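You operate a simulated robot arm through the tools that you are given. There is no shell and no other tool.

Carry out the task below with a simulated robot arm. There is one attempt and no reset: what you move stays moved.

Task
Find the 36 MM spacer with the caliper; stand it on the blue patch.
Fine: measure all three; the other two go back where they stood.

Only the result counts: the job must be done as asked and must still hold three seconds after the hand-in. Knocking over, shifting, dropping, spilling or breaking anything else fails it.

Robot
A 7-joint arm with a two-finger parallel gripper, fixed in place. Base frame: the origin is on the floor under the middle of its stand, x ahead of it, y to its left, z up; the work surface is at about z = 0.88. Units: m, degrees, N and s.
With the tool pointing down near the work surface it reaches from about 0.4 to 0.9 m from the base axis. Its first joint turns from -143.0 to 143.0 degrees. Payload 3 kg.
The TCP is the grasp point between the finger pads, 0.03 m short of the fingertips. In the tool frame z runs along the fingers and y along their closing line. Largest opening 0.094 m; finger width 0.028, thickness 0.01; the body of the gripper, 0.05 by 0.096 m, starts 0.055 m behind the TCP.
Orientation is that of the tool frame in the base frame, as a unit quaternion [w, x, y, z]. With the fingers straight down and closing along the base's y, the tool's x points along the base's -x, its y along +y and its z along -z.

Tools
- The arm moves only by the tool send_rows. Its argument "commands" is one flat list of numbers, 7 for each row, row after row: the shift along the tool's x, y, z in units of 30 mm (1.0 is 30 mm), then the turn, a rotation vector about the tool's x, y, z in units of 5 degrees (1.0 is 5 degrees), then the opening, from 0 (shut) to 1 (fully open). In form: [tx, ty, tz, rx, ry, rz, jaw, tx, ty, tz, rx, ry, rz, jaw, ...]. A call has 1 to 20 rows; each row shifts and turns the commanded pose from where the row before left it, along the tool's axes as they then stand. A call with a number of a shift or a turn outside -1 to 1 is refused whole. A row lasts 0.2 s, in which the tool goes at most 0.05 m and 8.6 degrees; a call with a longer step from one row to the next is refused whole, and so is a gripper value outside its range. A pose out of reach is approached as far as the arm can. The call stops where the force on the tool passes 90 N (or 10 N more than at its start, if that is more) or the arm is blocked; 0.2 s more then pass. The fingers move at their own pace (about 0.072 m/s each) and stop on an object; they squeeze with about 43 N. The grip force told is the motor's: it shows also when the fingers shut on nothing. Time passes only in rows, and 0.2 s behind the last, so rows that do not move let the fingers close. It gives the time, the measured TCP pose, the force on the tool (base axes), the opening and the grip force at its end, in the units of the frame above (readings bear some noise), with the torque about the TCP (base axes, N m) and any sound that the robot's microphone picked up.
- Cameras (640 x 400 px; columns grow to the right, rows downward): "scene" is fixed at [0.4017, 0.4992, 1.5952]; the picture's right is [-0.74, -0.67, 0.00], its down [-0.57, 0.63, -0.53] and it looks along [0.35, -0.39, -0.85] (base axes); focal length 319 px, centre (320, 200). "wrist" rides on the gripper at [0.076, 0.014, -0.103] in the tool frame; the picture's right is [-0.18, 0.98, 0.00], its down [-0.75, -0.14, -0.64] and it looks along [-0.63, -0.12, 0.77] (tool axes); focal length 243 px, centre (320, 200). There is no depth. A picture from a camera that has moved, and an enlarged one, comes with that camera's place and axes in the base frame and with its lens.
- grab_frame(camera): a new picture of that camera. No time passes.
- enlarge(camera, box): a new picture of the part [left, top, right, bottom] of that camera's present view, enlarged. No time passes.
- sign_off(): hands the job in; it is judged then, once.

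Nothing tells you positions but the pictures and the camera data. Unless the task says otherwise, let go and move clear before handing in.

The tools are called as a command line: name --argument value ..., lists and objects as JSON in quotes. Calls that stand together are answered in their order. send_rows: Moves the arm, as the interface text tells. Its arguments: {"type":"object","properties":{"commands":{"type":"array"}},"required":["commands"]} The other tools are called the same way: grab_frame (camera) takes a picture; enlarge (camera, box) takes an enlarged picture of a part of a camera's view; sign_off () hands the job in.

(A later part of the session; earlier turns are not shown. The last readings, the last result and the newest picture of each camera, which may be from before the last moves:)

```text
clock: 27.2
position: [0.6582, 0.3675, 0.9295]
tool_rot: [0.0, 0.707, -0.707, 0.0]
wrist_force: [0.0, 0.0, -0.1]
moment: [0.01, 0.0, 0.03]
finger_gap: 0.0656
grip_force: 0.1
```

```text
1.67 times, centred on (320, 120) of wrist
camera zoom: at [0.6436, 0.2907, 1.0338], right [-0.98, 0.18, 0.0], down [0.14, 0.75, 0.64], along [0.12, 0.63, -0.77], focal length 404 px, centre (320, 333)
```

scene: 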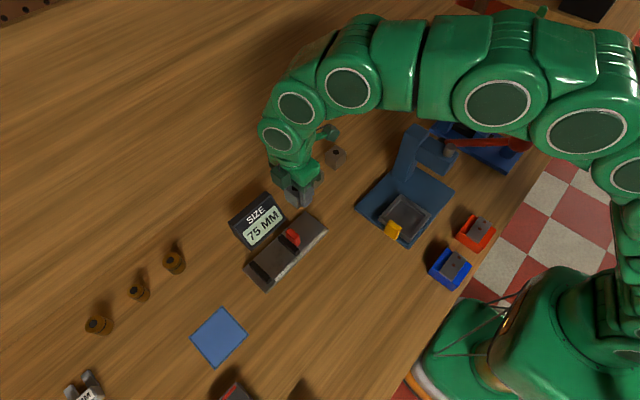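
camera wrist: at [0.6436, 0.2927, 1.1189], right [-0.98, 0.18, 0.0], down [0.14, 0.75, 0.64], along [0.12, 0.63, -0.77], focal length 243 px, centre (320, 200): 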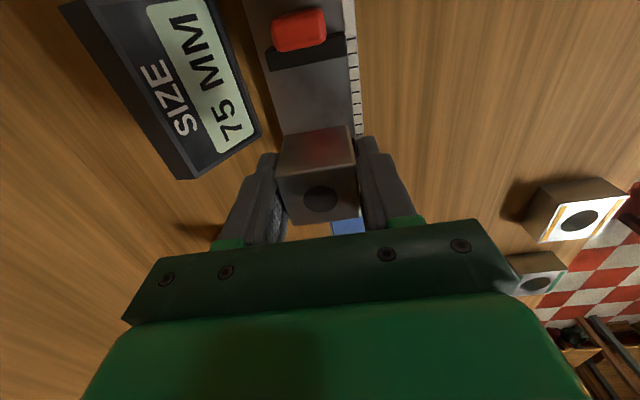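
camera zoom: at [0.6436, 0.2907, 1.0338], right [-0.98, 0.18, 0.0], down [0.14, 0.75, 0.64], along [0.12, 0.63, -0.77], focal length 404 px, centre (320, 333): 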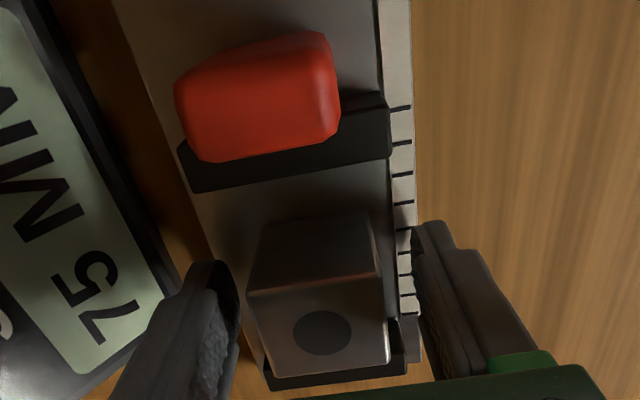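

Cube 3 stands free between the jaws. From this view the knob is at about x 0.644–0.680, y 0.298–0.315, so I'll rise, go over it, and descend with the fingers on either side of it.

send_rows --commands '[0, 0, -0.6, 0, 0, 0, 0.7, 0, 0, -1, 0, 0, 0, 0.7, 0, 0, -1, 0, 0, 0, 0.7, 0.8, -0.04, 0, 0, 0, 0, 0.7, 0.8, -0.04, 0, 0, 0, 0, 0.7, 0.78, -0.04, 0, 0, 0, 0, 0.7, 0, 0, 0, 0, 0, 0, 0.7]'

grab_frame --camera "wrist"

enlarge --camera "wrist" --box '[220, 50, 420, 230]'

enlarge --camera "scene" --box '[220, 190, 340, 300]'

```text
clock: 28.8
position: [0.6621, 0.2993, 1.007]
tool_rot: [0.0, 0.708, -0.707, 0.0]
wrist_force: [-0.9, -0.5, -0.1]
moment: [-0.01, 0.03, -0.02]
finger_gap: 0.066
grip_force: 0.0
```

```text
taken
camera wrist: at [0.6478, 0.2209, 1.1115], right [-0.98, 0.18, 0.0], down [0.14, 0.75, 0.64], along [0.12, 0.63, -0.77], focal length 243 px, centre (320, 200)
```

wrist: 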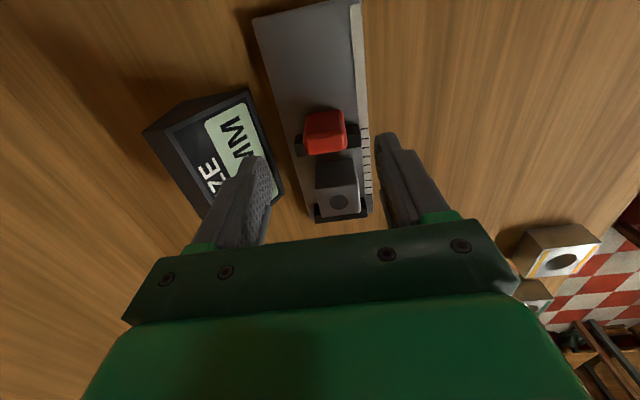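

```text
2.22 times, centred on (320, 140) of wrist
camera zoom: at [0.6478, 0.2209, 1.1115], right [-0.98, 0.18, 0.0], down [0.14, 0.75, 0.64], along [0.12, 0.63, -0.77], focal length 539 px, centre (320, 333)
```

zoom: 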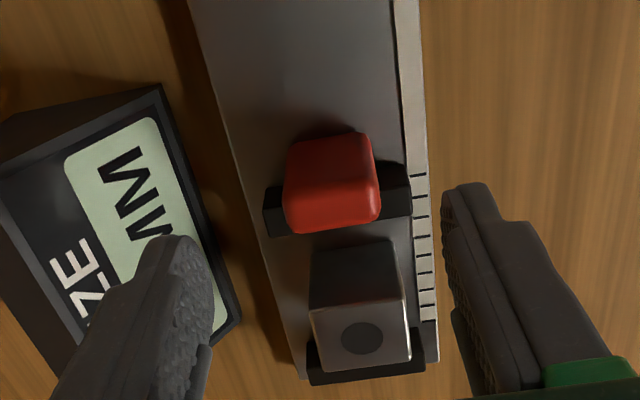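

```text
3.64 times, centred on (280, 245) of scene
camera zoom: at [0.4017, 0.4992, 1.5952], right [-0.74, -0.67, 0.0], down [-0.57, 0.63, -0.53], along [0.35, -0.39, -0.85], focal length 1160 px, centre (466, 36)
```

zoom: 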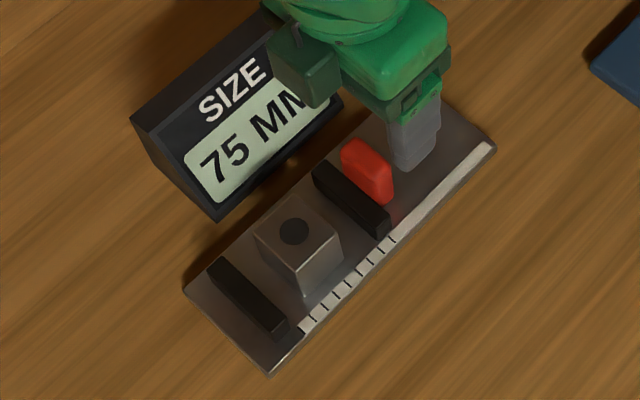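

The cube stands cleanly on the bed and the knob is at about (0.660, 0.304). I'll descend beside it, keeping the fingers just behind the slider jaw.

send_rows --commands '[0.07, 0.06, 0.8, 0, 0, 0, 0.7, 0, 0, 0.8, 0, 0, 0, 0.7, 0, 0, 0.7, 0, 0, 0, 0.7, 0, 0, 0, 0, 0, 0, 0.7]'

enlarge --camera "wrist" --box '[200, 50, 440, 250]'

enlarge --camera "scene" --box '[230, 190, 340, 290]'

```text
clock: 29.8
position: [0.6587, 0.2973, 0.9411]
tool_rot: [0.0, 0.707, -0.707, -0.001]
wrist_force: [-0.6, 0.7, 0.2]
moment: [-0.01, 0.02, 0.01]
finger_gap: 0.0657
grip_force: 0.0
```

```text
2.00 times, centred on (320, 150) of wrist
camera zoom: at [0.6456, 0.2192, 1.0429], right [-0.98, 0.18, 0.0], down [0.14, 0.75, 0.64], along [0.12, 0.63, -0.77], focal length 485 px, centre (320, 300)
```

zoom: 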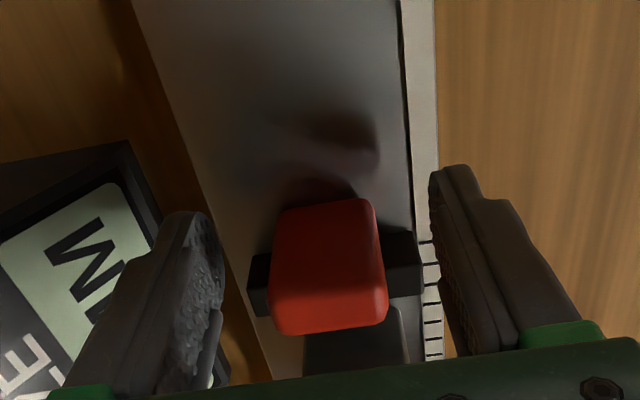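

```text
4.00 times, centred on (285, 240) of scene
camera zoom: at [0.4017, 0.4992, 1.5952], right [-0.74, -0.67, 0.0], down [-0.57, 0.63, -0.53], along [0.35, -0.39, -0.85], focal length 1277 px, centre (460, 40)
```

zoom: 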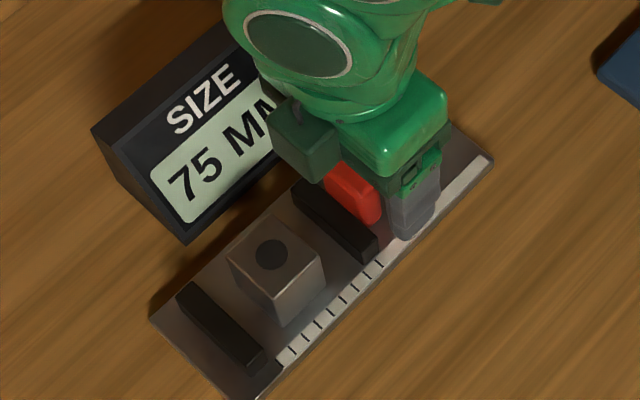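

The fingers flank the knob. I'll close on it and check the forces.

send_rows --commands '[0, 0, 0, 0, 0, 0, 0.3, 0, 0, 0, 0, 0, 0, 0.3, 0, 0, 0, 0, 0, 0, 0.3, 0, 0, 0, 0, 0, 0, 0.3]'

enlarge --camera "wrist" --box '[200, 50, 440, 250]'

```text
clock: 30.8
position: [0.6597, 0.2973, 0.9395]
tool_rot: [0.0, 0.707, -0.707, 0.0]
wrist_force: [0.5, 0.4, -2.0]
moment: [0.05, -0.02, -0.01]
finger_gap: 0.0385
grip_force: 44.7
```

```text
2.00 times, centred on (320, 150) of wrist
camera zoom: at [0.6455, 0.2192, 1.0431], right [-0.98, 0.18, 0.0], down [0.14, 0.75, 0.64], along [0.12, 0.63, -0.77], focal length 485 px, centre (320, 300)
```

zoom: 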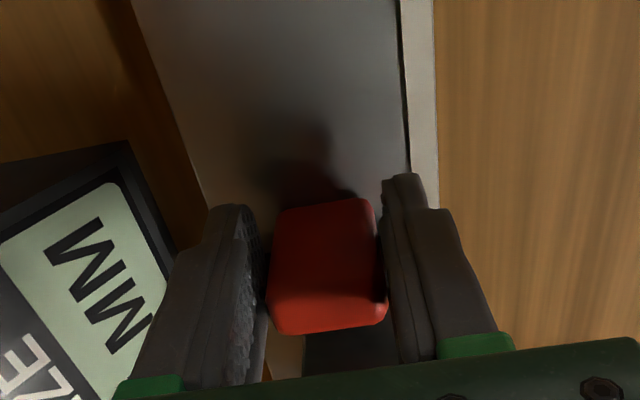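

The knob is gripped without side load. I'll slide it toward the cube (+y) in small steps.

send_rows --commands '[-0.1, 0, 0, 0, 0, 0, 0.3, -0.1, 0, 0, 0, 0, 0, 0.3, -0.1, 0, 0, 0, 0, 0, 0.3, -0.1, 0, 0, 0, 0, 0, 0.3, -0.1, 0, 0, 0, 0, 0, 0.3]'

enlarge --camera "scene" --box '[220, 190, 340, 300]'

```text
clock: 32.0
position: [0.6598, 0.3113, 0.9384]
tool_rot: [-0.001, 0.707, -0.707, 0.0]
wrist_force: [-0.2, -1.9, 1.5]
moment: [-0.28, 0.1, -0.11]
finger_gap: 0.0384
grip_force: 45.1
```

```text
3.64 times, centred on (280, 245) of scene
camera zoom: at [0.4017, 0.4992, 1.5952], right [-0.74, -0.67, 0.0], down [-0.57, 0.63, -0.53], along [0.35, -0.39, -0.85], focal length 1160 px, centre (466, 36)
```

zoom: 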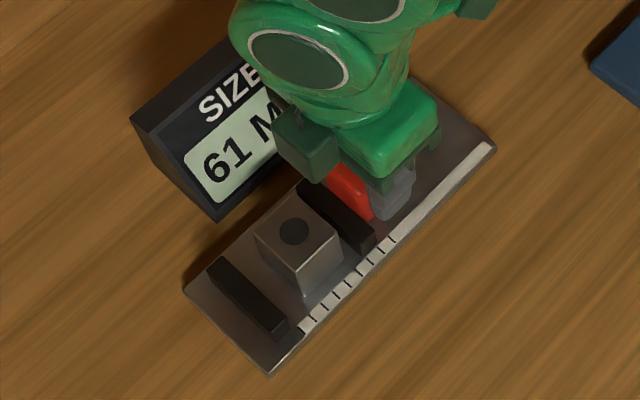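

The slider moves freely and the display now reads 61 MM. I'll keep going in small steps and check the force.

send_rows --commands '[-0.1, 0, 0, 0, 0, 0, 0.3, -0.1, 0, 0, 0, 0, 0, 0.3, -0.1, 0, 0, 0, 0, 0, 0.3, -0.1, 0, 0, 0, 0, 0, 0.3, 0, 0, 0, 0, 0, 0, 0.3]'

enlarge --camera "scene" --box '[220, 190, 340, 300]'

```text
clock: 33.2
position: [0.659, 0.3222, 0.9401]
tool_rot: [0.0, -0.707, 0.708, 0.0]
wrist_force: [-8.1, -1.7, 5.3]
moment: [-0.02, -0.04, 0.02]
finger_gap: 0.0383
grip_force: 44.9
```

```text
3.64 times, centred on (280, 245) of scene
camera zoom: at [0.4017, 0.4992, 1.5952], right [-0.74, -0.67, 0.0], down [-0.57, 0.63, -0.53], along [0.35, -0.39, -0.85], focal length 1160 px, centre (466, 36)
```

zoom: 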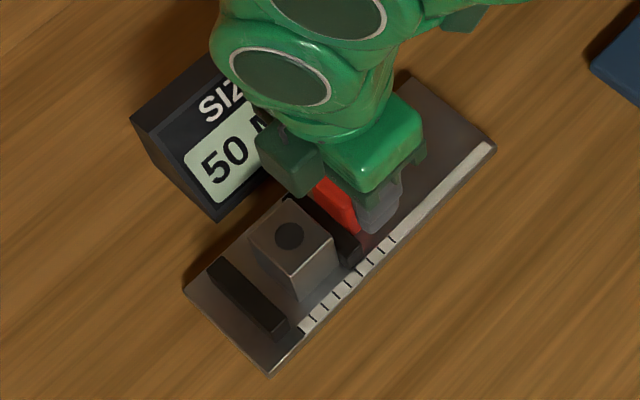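

The display reads 50 MM and the cube is now being pushed gently toward the fixed jaw. I'll continue.

send_rows --commands '[-0.07, 0, 0, 0, 0, 0, 0.3, -0.07, 0, 0, 0, 0, 0, 0.3, -0.07, 0, 0, 0, 0, 0, 0.3, 0, 0, 0, 0, 0, 0, 0.3]'

enlarge --camera "scene" --box '[220, 190, 340, 300]'

```text
clock: 34.2
position: [0.6599, 0.3278, 0.9399]
tool_rot: [0.0, 0.707, -0.707, 0.0]
wrist_force: [-21.5, -0.7, 9.5]
moment: [-0.28, 0.18, 0.18]
finger_gap: 0.0381
grip_force: 44.8
```

```text
3.64 times, centred on (280, 245) of scene
camera zoom: at [0.4017, 0.4992, 1.5952], right [-0.74, -0.67, 0.0], down [-0.57, 0.63, -0.53], along [0.35, -0.39, -0.85], focal length 1160 px, centre (466, 36)
```

zoom: 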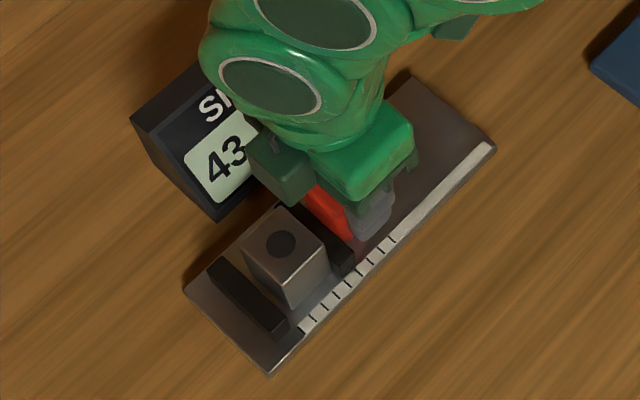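

The display reads 43 MM, and some sideways force is building on the knob. I'll relieve that slightly and continue in smaller steps.

send_rows --commands '[-0.04, 0.02, 0, 0, 0, 0, 0.3, -0.04, 0, 0, 0, 0, 0, 0.3, 0, 0, 0, 0, 0, 0, 0.3]'

enlarge --camera "scene" --box '[220, 190, 340, 300]'

```text
clock: 35.0
position: [0.6598, 0.3309, 0.9384]
tool_rot: [0.0, -0.707, 0.707, 0.0]
wrist_force: [-4.9, -0.3, -2.3]
moment: [0.05, -0.15, 0.1]
finger_gap: 0.0383
grip_force: 45.1
```

```text
3.64 times, centred on (280, 245) of scene
camera zoom: at [0.4017, 0.4992, 1.5952], right [-0.74, -0.67, 0.0], down [-0.57, 0.63, -0.53], along [0.35, -0.39, -0.85], focal length 1160 px, centre (466, 36)
```

zoom: 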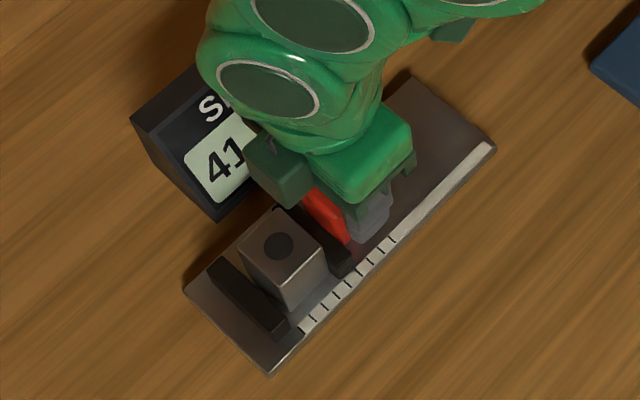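

It reads 41 MM with no resistance yet. I'll continue in 1 mm steps until the force shows contact.

send_rows --commands '[-0.035, 0, 0, 0, 0, 0, 0.3, 0, 0, 0, 0, 0, 0, 0.3]'

send_rows --commands '[-0.035, 0, 0, 0, 0, 0, 0.3, 0, 0, 0, 0, 0, 0, 0.3]'

enlarge --camera "scene" --box '[220, 190, 340, 300]'

```text
clock: 35.6
position: [0.6593, 0.332, 0.9401]
tool_rot: [0.0, -0.707, 0.708, 0.0]
wrist_force: [-2.6, -1.9, -2.5]
moment: [-0.02, 0.05, -0.04]
finger_gap: 0.0382
grip_force: 45.0
```

```text
clock: 36.2
position: [0.6597, 0.3332, 0.9395]
tool_rot: [0.001, -0.707, 0.707, 0.0]
wrist_force: [2.5, -0.4, -7.0]
moment: [-0.05, -0.02, -0.03]
finger_gap: 0.0381
grip_force: 45.3
```

```text
3.64 times, centred on (280, 245) of scene
camera zoom: at [0.4017, 0.4992, 1.5952], right [-0.74, -0.67, 0.0], down [-0.57, 0.63, -0.53], along [0.35, -0.39, -0.85], focal length 1160 px, centre (466, 36)
```

zoom: 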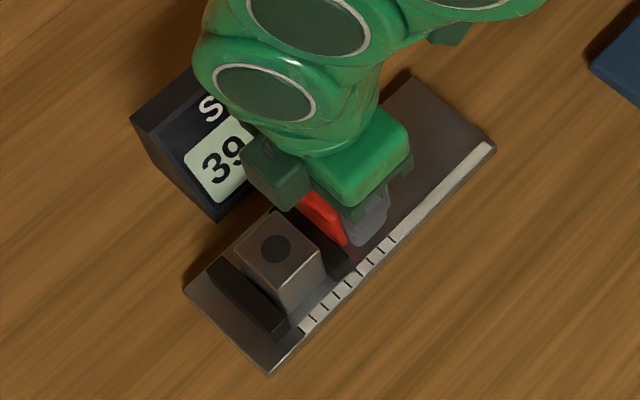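

It reads 39 MM with no resistance. I'll continue with more 1 mm steps.

send_rows --commands '[-0.035, 0, 0, 0, 0, 0, 0.3, 0, 0, 0, 0, 0, 0, 0.3]'

enlarge --camera "scene" --box '[220, 190, 340, 300]'

send_rows --commands '[-0.03, 0, 0, 0, 0, 0, 0.3, 0, 0, 0, 0, 0, 0, 0.3]'

enlarge --camera "scene" --box '[220, 190, 340, 300]'

```text
clock: 36.8
position: [0.6598, 0.3346, 0.9391]
tool_rot: [-0.001, 0.708, -0.706, 0.0]
wrist_force: [-0.3, -0.8, 5.3]
moment: [-0.59, 0.1, -0.01]
finger_gap: 0.0382
grip_force: 45.1
```

```text
3.64 times, centred on (280, 245) of scene
camera zoom: at [0.4017, 0.4992, 1.5952], right [-0.74, -0.67, 0.0], down [-0.57, 0.63, -0.53], along [0.35, -0.39, -0.85], focal length 1160 px, centre (466, 36)
```

zoom: 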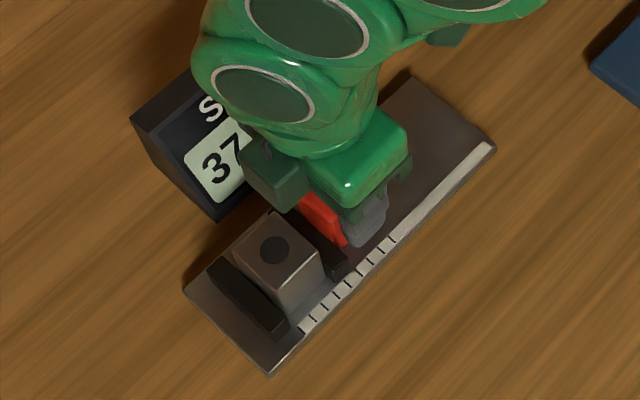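

```text
clock: 37.4
position: [0.6607, 0.3342, 0.9402]
tool_rot: [0.0, -0.707, 0.707, 0.0]
wrist_force: [6.5, -1.0, 9.3]
moment: [-0.18, -0.21, 0.01]
finger_gap: 0.0384
grip_force: 44.8
```

```text
3.64 times, centred on (280, 245) of scene
camera zoom: at [0.4017, 0.4992, 1.5952], right [-0.74, -0.67, 0.0], down [-0.57, 0.63, -0.53], along [0.35, -0.39, -0.85], focal length 1160 px, centre (466, 36)
```

zoom: 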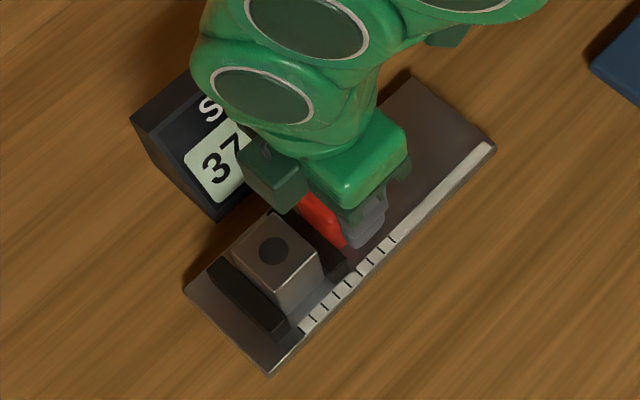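

It still reads 37 MM with little resistance. A few more small steps will show whether the cube is bottomed against the fixed jaw.

send_rows --commands '[-0.03, 0, 0, 0, 0, 0, 0.3, 0, 0, 0, 0, 0, 0, 0.3]'

enlarge --camera "scene" --box '[230, 200, 310, 290]'

send_rows --commands '[-0.03, 0, 0, 0, 0, 0, 0.3, 0, 0, 0, 0, 0, 0, 0.3]'

enlarge --camera "scene" --box '[230, 200, 310, 290]'

```text
clock: 38.0
position: [0.6604, 0.3349, 0.9395]
tool_rot: [0.0, -0.707, 0.708, -0.001]
wrist_force: [25.3, -1.7, 4.3]
moment: [0.2, -0.06, -0.29]
finger_gap: 0.0381
grip_force: 45.4
```

```text
4.44 times, centred on (270, 245) of scene
camera zoom: at [0.4017, 0.4992, 1.5952], right [-0.74, -0.67, 0.0], down [-0.57, 0.63, -0.53], along [0.35, -0.39, -0.85], focal length 1418 px, centre (542, 0)
```

zoom: 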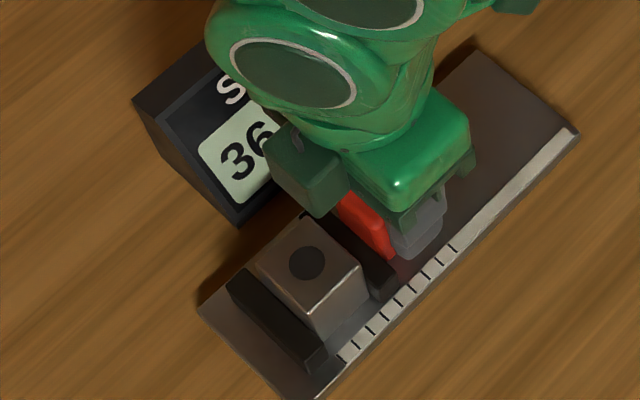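

```text
clock: 38.6
position: [0.6607, 0.3359, 0.9401]
tool_rot: [0.0, 0.708, -0.707, -0.001]
wrist_force: [27.9, -14.8, 5.0]
moment: [0.41, 0.06, -0.51]
finger_gap: 0.0381
grip_force: 45.6
```

```text
4.44 times, centred on (270, 245) of scene
camera zoom: at [0.4017, 0.4992, 1.5952], right [-0.74, -0.67, 0.0], down [-0.57, 0.63, -0.53], along [0.35, -0.39, -0.85], focal length 1418 px, centre (542, 0)
```

zoom: 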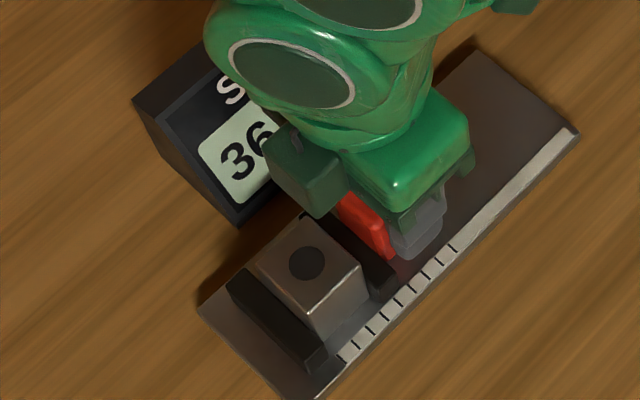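

Resistance has appeared (about -15 N in y) with the display at 36 MM. I'll relieve the sideways force and push a fraction more to confirm the value holds.

send_rows --commands '[-0.02, -0.02, 0, 0, 0, 0, 0.3, 0, 0, 0, 0, 0, 0, 0.3]'

enlarge --camera "scene" --box '[230, 200, 310, 290]'

grab_frame --camera "wrist"

```text
clock: 39.2
position: [0.6588, 0.336, 0.9392]
tool_rot: [0.001, 0.707, -0.707, 0.0]
wrist_force: [6.6, -31.0, 10.6]
moment: [-0.18, 0.08, -0.14]
finger_gap: 0.0381
grip_force: 44.3
```

```text
4.44 times, centred on (270, 245) of scene
camera zoom: at [0.4017, 0.4992, 1.5952], right [-0.74, -0.67, 0.0], down [-0.57, 0.63, -0.53], along [0.35, -0.39, -0.85], focal length 1418 px, centre (542, 0)
```

zoom: 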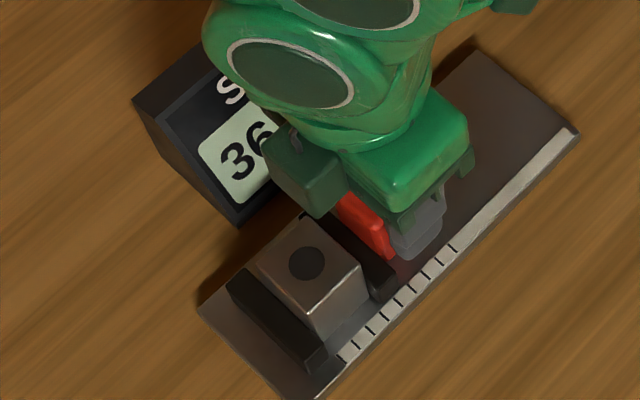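

```text
taken
camera wrist: at [0.6456, 0.2587, 1.0432], right [-0.98, 0.18, 0.0], down [0.14, 0.75, 0.64], along [0.12, 0.63, -0.77], focal length 243 px, centre (320, 200)
```

wrist: 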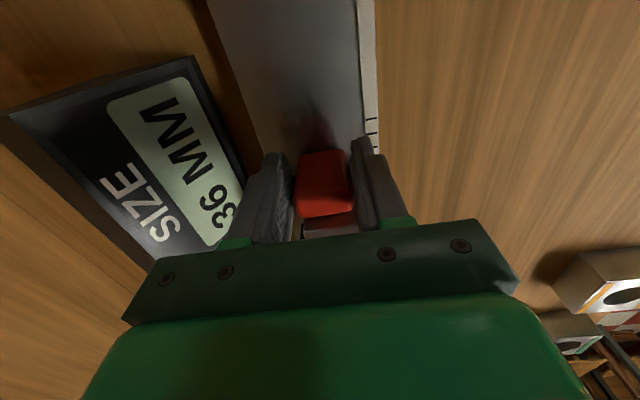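

The reading holds at 36 MM under a firm 31 N push, so cube 3 measures 36 MM. I'll pull the slider back to about 75 to free it.

send_rows --commands '[0.1, 0, 0, 0, 0, 0, 0.3, 0.15, 0, 0, 0, 0, 0, 0.3, 0.15, 0, 0, 0, 0, 0, 0.3, 0.15, 0, 0, 0, 0, 0, 0.3, 0.15, 0, 0, 0, 0, 0, 0.3, 0.15, 0, 0, 0, 0, 0, 0.3, 0.15, 0, 0, 0, 0, 0, 0.3, 0.15, 0, 0, 0, 0, 0, 0.3, 0.13, 0, 0, 0, 0, 0, 0.3, 0, 0, 0, 0, 0, 0, 0.3]'

enlarge --camera "scene" --box '[220, 190, 340, 300]'

grab_frame --camera "wrist"

```text
clock: 41.4
position: [0.6599, 0.3002, 0.9393]
tool_rot: [0.001, 0.708, -0.706, 0.001]
wrist_force: [-21.9, 1.8, 24.7]
moment: [0.32, -0.02, 0.26]
finger_gap: 0.0382
grip_force: 44.7
```

```text
3.64 times, centred on (280, 245) of scene
camera zoom: at [0.4017, 0.4992, 1.5952], right [-0.74, -0.67, 0.0], down [-0.57, 0.63, -0.53], along [0.35, -0.39, -0.85], focal length 1160 px, centre (466, 36)
```

zoom: 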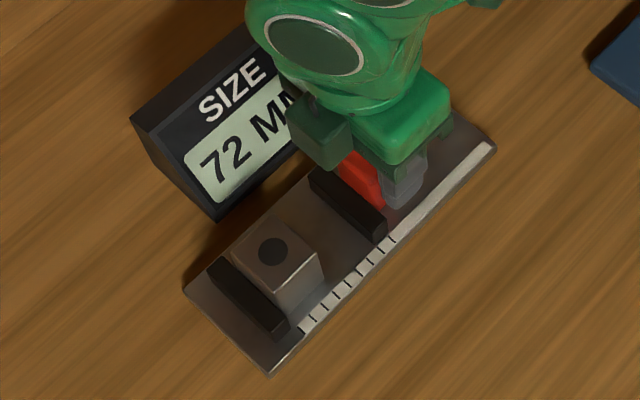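

```text
taken
camera wrist: at [0.6456, 0.2226, 1.043], right [-0.98, 0.18, 0.0], down [0.14, 0.75, 0.64], along [0.12, 0.63, -0.77], focal length 243 px, centre (320, 200)
```

wrist: 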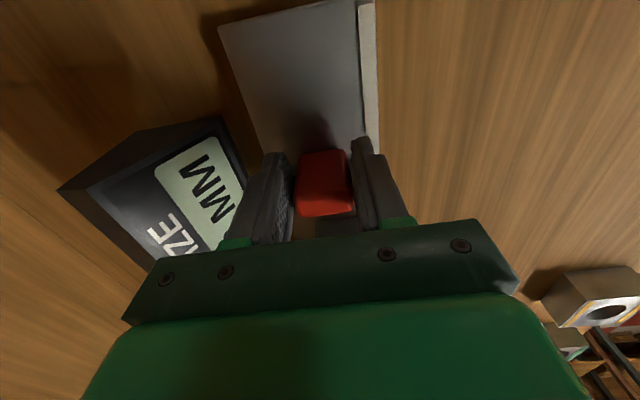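

The display reads 72 MM, which leaves ample room. I'll finish to about 75, release the knob, rise, and move above cube 3.

send_rows --commands '[0.1, 0, 0, 0, 0, 0, 0.3, 0, 0, 0, 0, 0, 0, 0.7, 0, 0, 0, 0, 0, 0, 0.7, 0, 0, 0, 0, 0, 0, 0.7, 0, 0, -1, 0, 0, 0, 0.7, 0, 0, -1, 0, 0, 0, 0.7, 0, 0, -0.6, 0, 0, 0, 0.7, 0, 0, 0, 0, 0, 0, 0.7]'

grab_frame --camera "wrist"

enlarge --camera "wrist" --box '[220, 50, 420, 230]'

enlarge --camera "scene" --box '[220, 190, 340, 300]'

```text
clock: 43.2
position: [0.66, 0.2957, 1.0176]
tool_rot: [0.0, 0.707, -0.707, 0.0]
wrist_force: [0.0, 0.5, 0.3]
moment: [-0.01, -0.02, -0.01]
finger_gap: 0.0656
grip_force: 0.0
```

```text
taken
camera wrist: at [0.6457, 0.2183, 1.1214], right [-0.98, 0.18, 0.0], down [0.14, 0.75, 0.64], along [0.12, 0.63, -0.77], focal length 243 px, centre (320, 200)
```

wrist: 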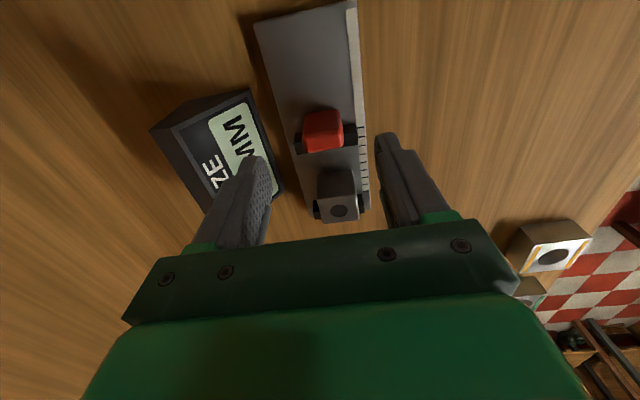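

```text
2.22 times, centred on (320, 140) of wrist
camera zoom: at [0.6457, 0.2183, 1.1214], right [-0.98, 0.18, 0.0], down [0.14, 0.75, 0.64], along [0.12, 0.63, -0.77], focal length 539 px, centre (320, 333)
```

zoom: 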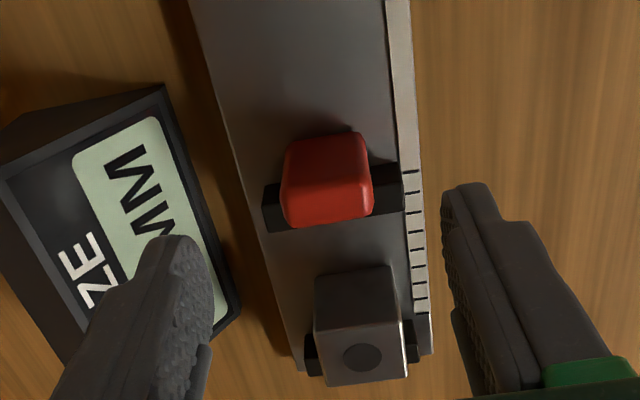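

```text
3.64 times, centred on (280, 245) of scene
camera zoom: at [0.4017, 0.4992, 1.5952], right [-0.74, -0.67, 0.0], down [-0.57, 0.63, -0.53], along [0.35, -0.39, -0.85], focal length 1160 px, centre (466, 36)
```

zoom: 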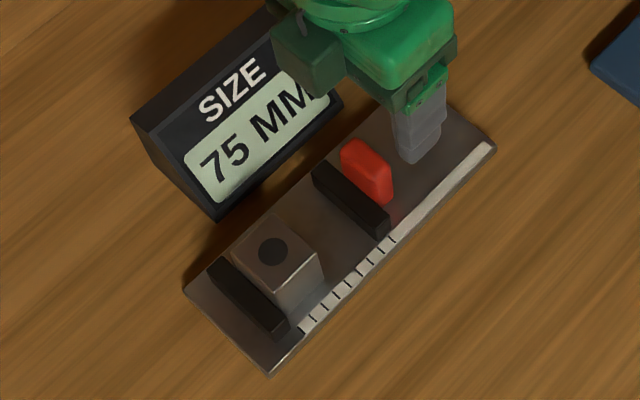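

The slider is back at 75 MM and the cube rests against the fixed jaw at about (0.657, 0.387). I'll move over it and descend.

send_rows --commands '[-0.99, 0.02, 0, 0, 0, 0, 0.7, -0.99, 0.02, 0, 0, 0, 0, 0.7, -0.98, 0.02, 0, 0, 0, 0, 0.7, 0, 0, 0, 0, 0, 0, 0.7, 0, 0, 0.6, 0, 0, 0, 0.7, 0, 0, 0.8, 0, 0, 0, 0.7, 0, 0, 0.8, 0, 0, 0, 0.7, 0, 0, 0.6, 0, 0, 0, 0.7, 0, 0, 0, 0, 0, 0, 0.7]'

enlarge --camera "wrist" --box '[200, 0, 440, 240]'

enlarge --camera "scene" --box '[220, 190, 340, 300]'

```text
clock: 45.2
position: [0.658, 0.3846, 0.9323]
tool_rot: [0.0, 0.707, -0.707, 0.0]
wrist_force: [-0.2, 0.5, -0.5]
moment: [-0.01, -0.01, 0.0]
finger_gap: 0.066
grip_force: 0.1
```

```text
1.67 times, centred on (320, 120) of wrist
camera zoom: at [0.6434, 0.3073, 1.0364], right [-0.98, 0.18, 0.0], down [0.14, 0.75, 0.64], along [0.12, 0.63, -0.77], focal length 404 px, centre (320, 333)
```

zoom: 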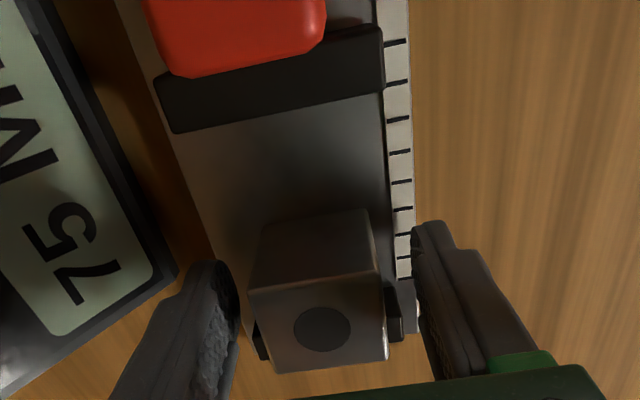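

```text
3.64 times, centred on (280, 245) of scene
camera zoom: at [0.4017, 0.4992, 1.5952], right [-0.74, -0.67, 0.0], down [-0.57, 0.63, -0.53], along [0.35, -0.39, -0.85], focal length 1160 px, centre (466, 36)
```

zoom: 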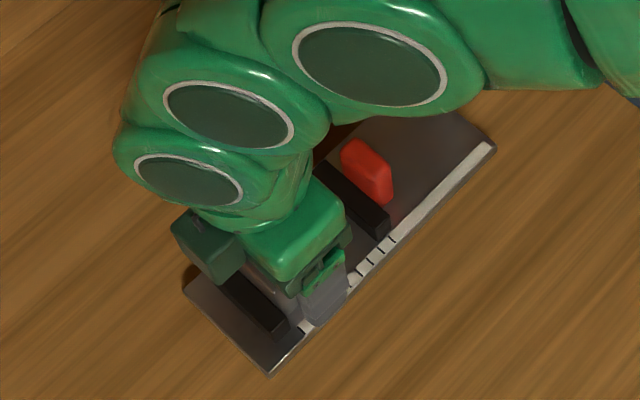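

The cube is between the fingers. I'll close on it and lift straight up about 70 mm.

send_rows --commands '[0, 0, 0, 0, 0, 0, 0, 0, 0, 0, 0, 0, 0, 0, 0, 0, 0, 0, 0, 0, 0, 0, 0, 0, 0, 0, 0, 0, 0, 0, -0.3, 0, 0, 0, 0, 0, 0, -0.7, 0, 0, 0, 0, 0, 0, -0.8, 0, 0, 0, 0, 0, 0, -0.6, 0, 0, 0, 0, 0, 0, 0, 0, 0, 0, 0]'

grab_frame --camera "wrist"

grab_frame --camera "scene"

```text
clock: 47.2
position: [0.6605, 0.3832, 1.0052]
tool_rot: [0.0, -0.707, 0.707, 0.0]
wrist_force: [-0.4, -0.1, -0.6]
moment: [0.03, 0.01, -0.02]
finger_gap: 0.0438
grip_force: 42.8
```

```text
taken
camera wrist: at [0.645, 0.3068, 1.1086], right [-0.98, 0.18, 0.0], down [0.14, 0.75, 0.64], along [0.12, 0.63, -0.77], focal length 243 px, centre (320, 200)
```

wrist: 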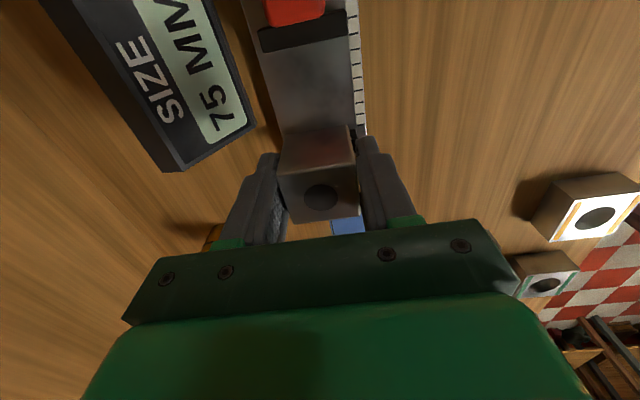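

```text
taken
```

scene: 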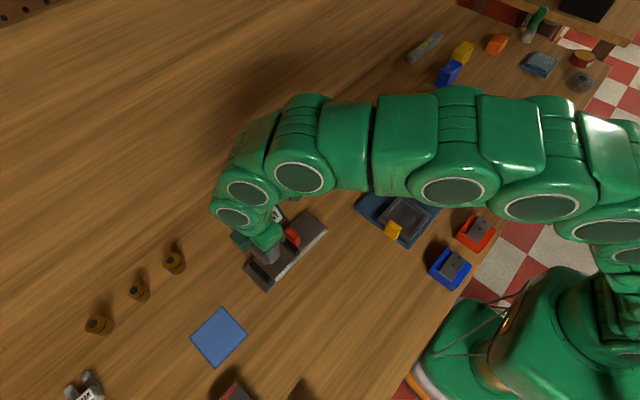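

Cube 3 is held and clear of the caliper. I'll carry it over the blue patch, at about (0.629, 0.563).

send_rows --commands '[-0.85, 0.15, 0, 0, 0, 0, 0, -0.85, 0.15, 0, 0, 0, 0, 0, -0.85, 0.15, 0, 0, 0, 0, 0, -0.85, 0.15, 0, 0, 0, 0, 0, -0.85, 0.15, 0, 0, 0, 0, 0, -0.6, 0.15, 0, 0, 0, 0, 0, 0, 0, 0, 0, 0, 0, 0]'

grab_frame --camera "wrist"

grab_frame --camera "scene"

```text
clock: 48.8
position: [0.6302, 0.5313, 1.0063]
tool_rot: [0.0, -0.707, 0.708, 0.0]
wrist_force: [0.1, -0.1, -1.6]
moment: [0.01, 0.0, 0.03]
finger_gap: 0.0437
grip_force: 42.5
```

```text
taken
camera wrist: at [0.6164, 0.4539, 1.1091], right [-0.98, 0.18, 0.0], down [0.14, 0.75, 0.64], along [0.12, 0.63, -0.77], focal length 243 px, centre (320, 200)
```

wrist: 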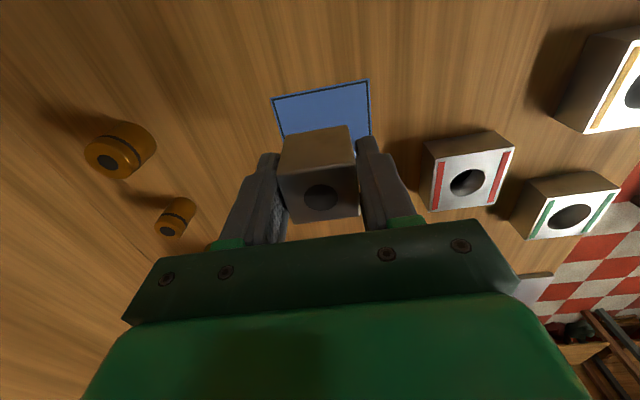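

```text
taken
```

scene: 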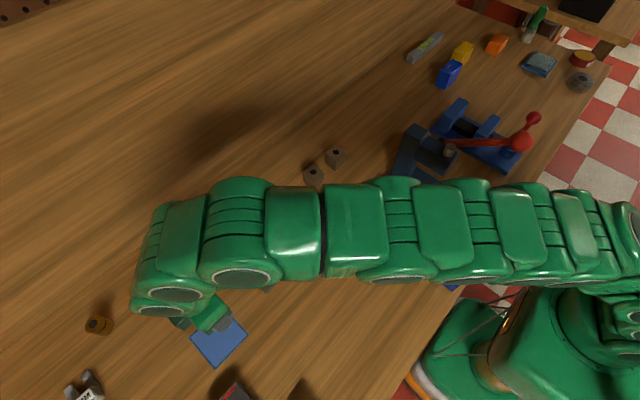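

The brown cylinders go with the red, green and yellow hole gauges, so the cubes are indeed the spacers. The patch spans about x 0.585–0.672 from y≈0.515, so I'll centre at (0.6285, 0.559) and lower the cube.

send_rows --commands '[-0.92, 0.05, 0, 0, 0, 0, 0, 0, 0, 0.7, 0, 0, 0, 0, 0, 0, 0.8, 0, 0, 0, 0, 0, 0, 0.7, 0, 0, 0, 0, 0, 0, 0.4, 0, 0, 0, 0, 0, 0, 0, 0, 0, 0, 0]'

grab_frame --camera "wrist"

enlarge --camera "scene" --box '[160, 270, 280, 390]'

```text
clock: 50.2
position: [0.6297, 0.5585, 0.9271]
tool_rot: [0.0, 0.707, -0.707, 0.0]
wrist_force: [-1.2, -0.5, -0.2]
moment: [0.01, 0.0, 0.03]
finger_gap: 0.0436
grip_force: 43.1
```

```text
taken
camera wrist: at [0.6158, 0.4808, 1.0312], right [-0.98, 0.18, 0.0], down [0.14, 0.75, 0.64], along [0.12, 0.63, -0.77], focal length 243 px, centre (320, 200)
```

wrist: 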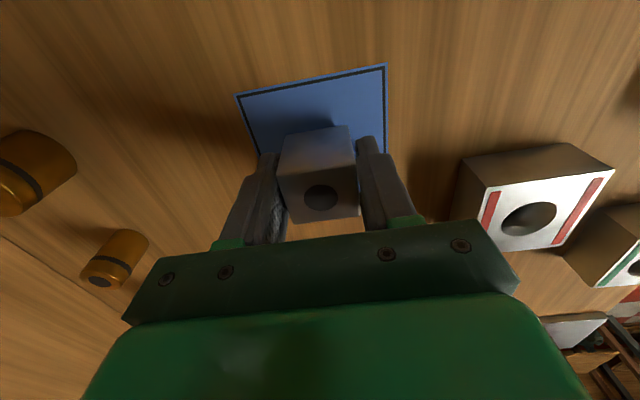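

```text
3.33 times, centred on (220, 330) of scene
camera zoom: at [0.4017, 0.4992, 1.5952], right [-0.74, -0.67, 0.0], down [-0.57, 0.63, -0.53], along [0.35, -0.39, -0.85], focal length 1064 px, centre (653, -233)
```

zoom: 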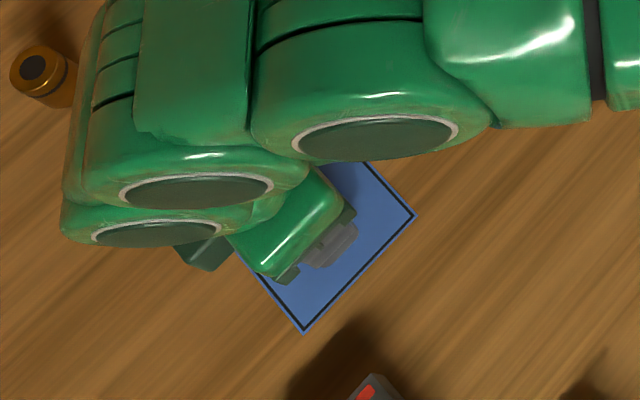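

The cube is centred over the patch. I'll lower it in small steps to contact.

send_rows --commands '[0, 0, 0.15, 0, 0, 0, 0, 0, 0, 0.07, 0, 0, 0, 0, 0, 0, 0, 0, 0, 0, 0]'

send_rows --commands '[0, 0, 0.04, 0, 0, 0, 0, 0, 0, 0, 0, 0, 0, 0]'

```text
clock: 51.0
position: [0.6309, 0.5577, 0.9211]
tool_rot: [0.0, 0.708, -0.707, 0.0]
wrist_force: [-0.4, 0.9, 0.6]
moment: [0.03, -0.01, 0.03]
finger_gap: 0.0436
grip_force: 43.2
```

```text
clock: 51.6
position: [0.6304, 0.5577, 0.9209]
tool_rot: [0.001, -0.707, 0.707, 0.0]
wrist_force: [-5.9, -3.1, 26.0]
moment: [-0.15, 0.23, 0.02]
finger_gap: 0.0439
grip_force: 42.3
```

The cube is on the patch (26 N). I'll ease off, open and rise.

send_rows --commands '[0, 0, -0.03, 0, 0, 0, 0, 0, 0, 0, 0, 0, 0, 0.7, 0, 0, 0, 0, 0, 0, 0.7, 0, 0, 0, 0, 0, 0, 0.7, 0, 0, 0, 0, 0, 0, 0.7, 0, 0, -0.7, 0, 0, 0, 0.7, 0, 0, -0.9, 0, 0, 0, 0.7, 0, 0, -0.9, 0, 0, 0, 0.7, 0, 0, 0, 0, 0, 0, 0.7]'

grab_frame --camera "wrist"

```text
clock: 53.6
position: [0.6303, 0.5568, 0.9955]
tool_rot: [0.0, 0.708, -0.706, 0.0]
wrist_force: [0.1, -1.3, 0.2]
moment: [-0.03, 0.04, 0.02]
finger_gap: 0.0658
grip_force: 0.0
```

```text
taken
camera wrist: at [0.6154, 0.4796, 1.0993], right [-0.98, 0.18, 0.0], down [0.14, 0.75, 0.64], along [0.12, 0.63, -0.77], focal length 243 px, centre (320, 200)
```

wrist: 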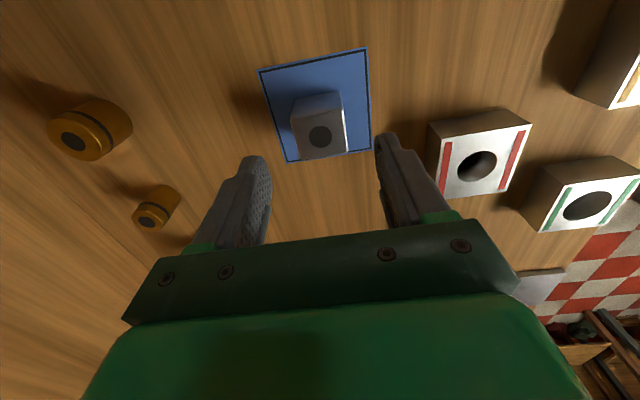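

Cube 3 stands well inside the blue patch. Next is cube 1 at about (0.749, 0.140), passing well above the display (its top is about z=0.974).

send_rows --commands '[0.92, -0.1, -0.37, 0, 0, 0, 0.7, 0.92, -0.1, -0.37, 0, 0, 0, 0.7, 0.92, -0.1, -0.37, 0, 0, 0, 0.7, 0.92, -0.1, -0.37, 0, 0, 0, 0.7, 0.92, -0.1, -0.37, 0, 0, 0, 0.7, 0.92, -0.2, 0, 0, 0, 0, 0.7, 0.92, -0.2, 0, 0, 0, 0, 0.7, 0.92, -0.3, 0, 0, 0, 0, 0.7, 0.92, -0.3, 0, 0, 0, 0, 0.7, 0.92, -0.4, 0, 0, 0, 0, 0.7, 0.92, -0.4, 0, 0, 0, 0, 0.7, 0.92, -0.4, 0, 0, 0, 0, 0.9, 0.92, -0.4, 0, 0, 0, 0, 1, 0.92, -0.4, 0, 0, 0, 0, 1, 0.92, -0.4, 0, 0, 0, 0, 1, 0, 0, 0, 0, 0, 0, 1]'

grab_frame --camera "wrist"

enlarge --camera "wrist" --box '[240, 50, 400, 170]'

grab_frame --camera "scene"

```text
clock: 57.0
position: [0.7474, 0.145, 1.0505]
tool_rot: [0.0, 0.707, -0.707, 0.0]
wrist_force: [-0.7, -0.3, -0.4]
moment: [-0.01, -0.01, 0.0]
finger_gap: 0.094
grip_force: 0.1
```

```text
taken
camera wrist: at [0.7325, 0.0675, 1.1538], right [-0.98, 0.18, 0.0], down [0.14, 0.75, 0.64], along [0.12, 0.63, -0.77], focal length 243 px, centre (320, 200)
```

wrist: 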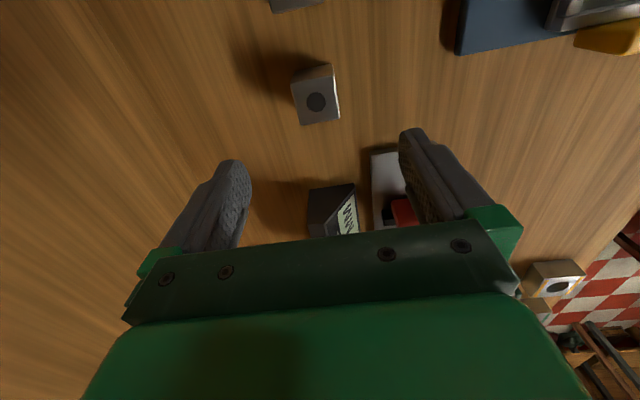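

```text
3.33 times, centred on (320, 110) of wrist
camera zoom: at [0.7325, 0.0675, 1.1538], right [-0.98, 0.18, 0.0], down [0.14, 0.75, 0.64], along [0.12, 0.63, -0.77], focal length 809 px, centre (320, 500)
```

zoom: 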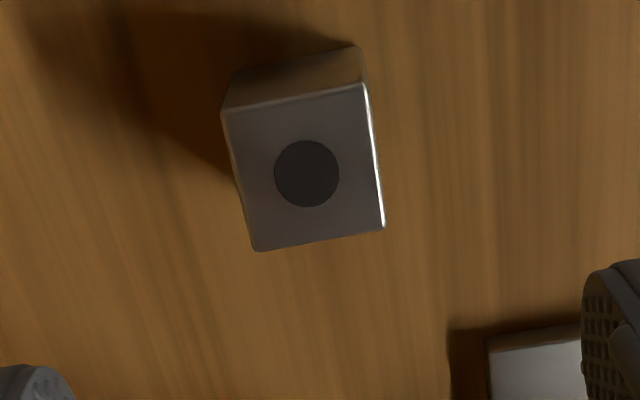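

```text
taken
```

scene: 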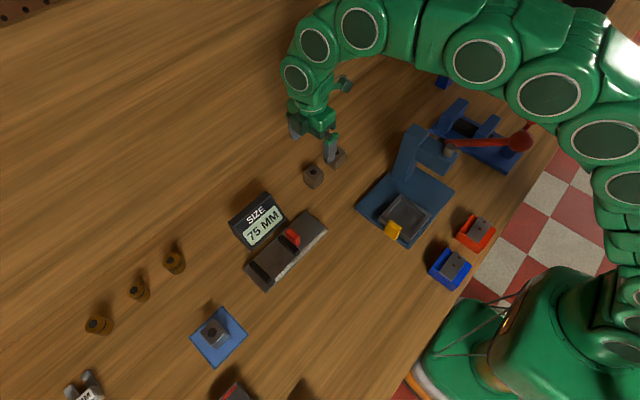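

Cube 1 is at about (0.7495, 0.139), and its y-width (the measured direction) looks larger than cube 3's. I'll centre over it, descend and grip.

send_rows --commands '[0.2, -0.06, 0.6, 0, 0, 0, 1, 0, 0, 0.9, 0, 0, 0, 1, 0, 0, 0.9, 0, 0, 0, 1, 0, 0, 0.9, 0, 0, 0, 1, 0, 0, 0.8, 0, 0, 0, 1, 0, 0, 0.3, 0, 0, 0, 1, 0, 0, 0, 0, 0, 0, 1]'

grab_frame --camera "wrist"

```text
clock: 58.6
position: [0.75, 0.1375, 0.9186]
tool_rot: [0.0, 0.708, -0.707, 0.0]
wrist_force: [0.0, 0.4, 0.3]
moment: [-0.01, 0.01, 0.0]
finger_gap: 0.0938
grip_force: 0.1
```

```text
taken
camera wrist: at [0.7355, 0.0608, 1.0229], right [-0.98, 0.18, 0.0], down [0.14, 0.75, 0.64], along [0.12, 0.63, -0.77], focal length 243 px, centre (320, 200)
```

wrist: 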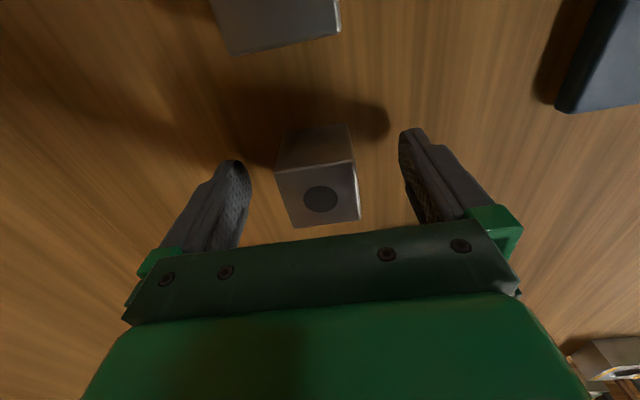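

The fingers straddle cube 1. I'll close on it and lift.

send_rows --commands '[0, 0, 0, 0, 0, 0, 0, 0, 0, 0, 0, 0, 0, 0, 0, 0, 0, 0, 0, 0, 0, 0, 0, 0, 0, 0, 0, 0, 0, 0, 0, 0, 0, 0, 0]'

send_rows --commands '[0, 0, -0.5, 0, 0, 0, 0, 0, 0, -1, 0, 0, 0, 0, 0, 0, -1, 0, 0, 0, 0, 0, 0, -1, 0, 0, 0, 0, 0, 0, -0.5, 0, 0, 0, 0, 0, 0, 0, 0, 0, 0, 0]'

grab_frame --camera "wrist"

```text
clock: 59.8
position: [0.7504, 0.1375, 0.9191]
tool_rot: [0.0, -0.707, 0.707, 0.0]
wrist_force: [-0.1, 0.1, 2.2]
moment: [0.0, -0.01, -0.03]
finger_gap: 0.0438
grip_force: 42.5
```

```text
clock: 61.2
position: [0.7504, 0.1398, 1.0387]
tool_rot: [0.0, -0.707, 0.708, 0.001]
wrist_force: [-0.7, -0.3, -0.3]
moment: [0.0, -0.01, -0.01]
finger_gap: 0.0439
grip_force: 43.6
```

```text
taken
camera wrist: at [0.7345, 0.0621, 1.1422], right [-0.98, 0.18, 0.0], down [0.14, 0.75, 0.64], along [0.12, 0.63, -0.77], focal length 243 px, centre (320, 200)
```

wrist: 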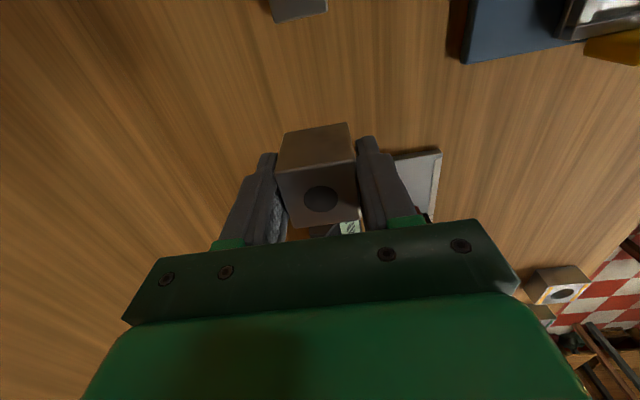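

Cube 1 is held. I'll carry it above the caliper gap at (0.659, 0.368).

send_rows --commands '[-0.95, 0.38, 0, 0, 0, 0, 0, -0.95, 0.38, 0, 0, 0, 0, 0, -0.95, 0.38, 0, 0, 0, 0, 0, -0.95, 0.38, 0, 0, 0, 0, 0, -0.95, 0.38, 0, 0, 0, 0, 0, -0.95, 0.38, 0, 0, 0, 0, 0, -0.95, 0.38, 0, 0, 0, 0, 0, -0.95, 0.38, 0, 0, 0, 0, 0, 0, 0, 0, 0, 0, 0, 0]'

enlarge --camera "wrist" --box '[200, 0, 440, 240]'

```text
clock: 63.2
position: [0.6565, 0.3662, 1.0398]
tool_rot: [0.0, 0.708, -0.707, 0.0]
wrist_force: [0.3, 0.2, -1.2]
moment: [0.0, 0.01, -0.01]
finger_gap: 0.0436
grip_force: 43.3
```

```text
1.67 times, centred on (320, 120) of wrist
camera zoom: at [0.6428, 0.2896, 1.1437], right [-0.98, 0.18, 0.0], down [0.14, 0.75, 0.64], along [0.12, 0.63, -0.77], focal length 404 px, centre (320, 333)
```

zoom: 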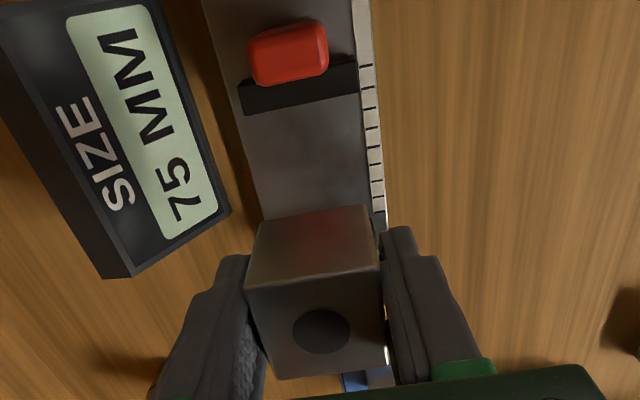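

It's aligned over the gap. I'll descend to just above the bed and then creep down.

send_rows --commands '[-0.07, -0.05, 0.8, 0, 0, 0, 0, 0, 0, 0.9, 0, 0, 0, 0, 0, 0, 0.9, 0, 0, 0, 0, 0, 0, 0.7, 0, 0, 0, 0, 0, 0, 0.2, 0, 0, 0, 0, 0, 0, 0, 0, 0, 0, 0]'

send_rows --commands '[0, 0, 0.07, 0, 0, 0, 0, 0, 0, 0, 0, 0, 0, 0]'

send_rows --commands '[0, 0, 0.05, 0, 0, 0, 0, 0, 0, 0, 0, 0, 0, 0]'

```text
clock: 64.6
position: [0.658, 0.3673, 0.9326]
tool_rot: [0.0, -0.707, 0.708, 0.0]
wrist_force: [0.3, 0.4, -1.5]
moment: [-0.03, 0.0, -0.01]
finger_gap: 0.0439
grip_force: 43.1
```

```text
clock: 65.2
position: [0.6582, 0.3679, 0.9314]
tool_rot: [0.0, -0.707, 0.707, 0.0]
wrist_force: [-1.7, -1.4, 6.2]
moment: [-0.02, 0.1, -0.01]
finger_gap: 0.0436
grip_force: 42.9
```

```text
clock: 65.8
position: [0.6596, 0.3684, 0.9304]
tool_rot: [0.0, -0.707, 0.707, 0.0]
wrist_force: [-2.8, -9.4, 30.3]
moment: [-0.32, 0.11, -0.03]
finger_gap: 0.0438
grip_force: 43.2
```

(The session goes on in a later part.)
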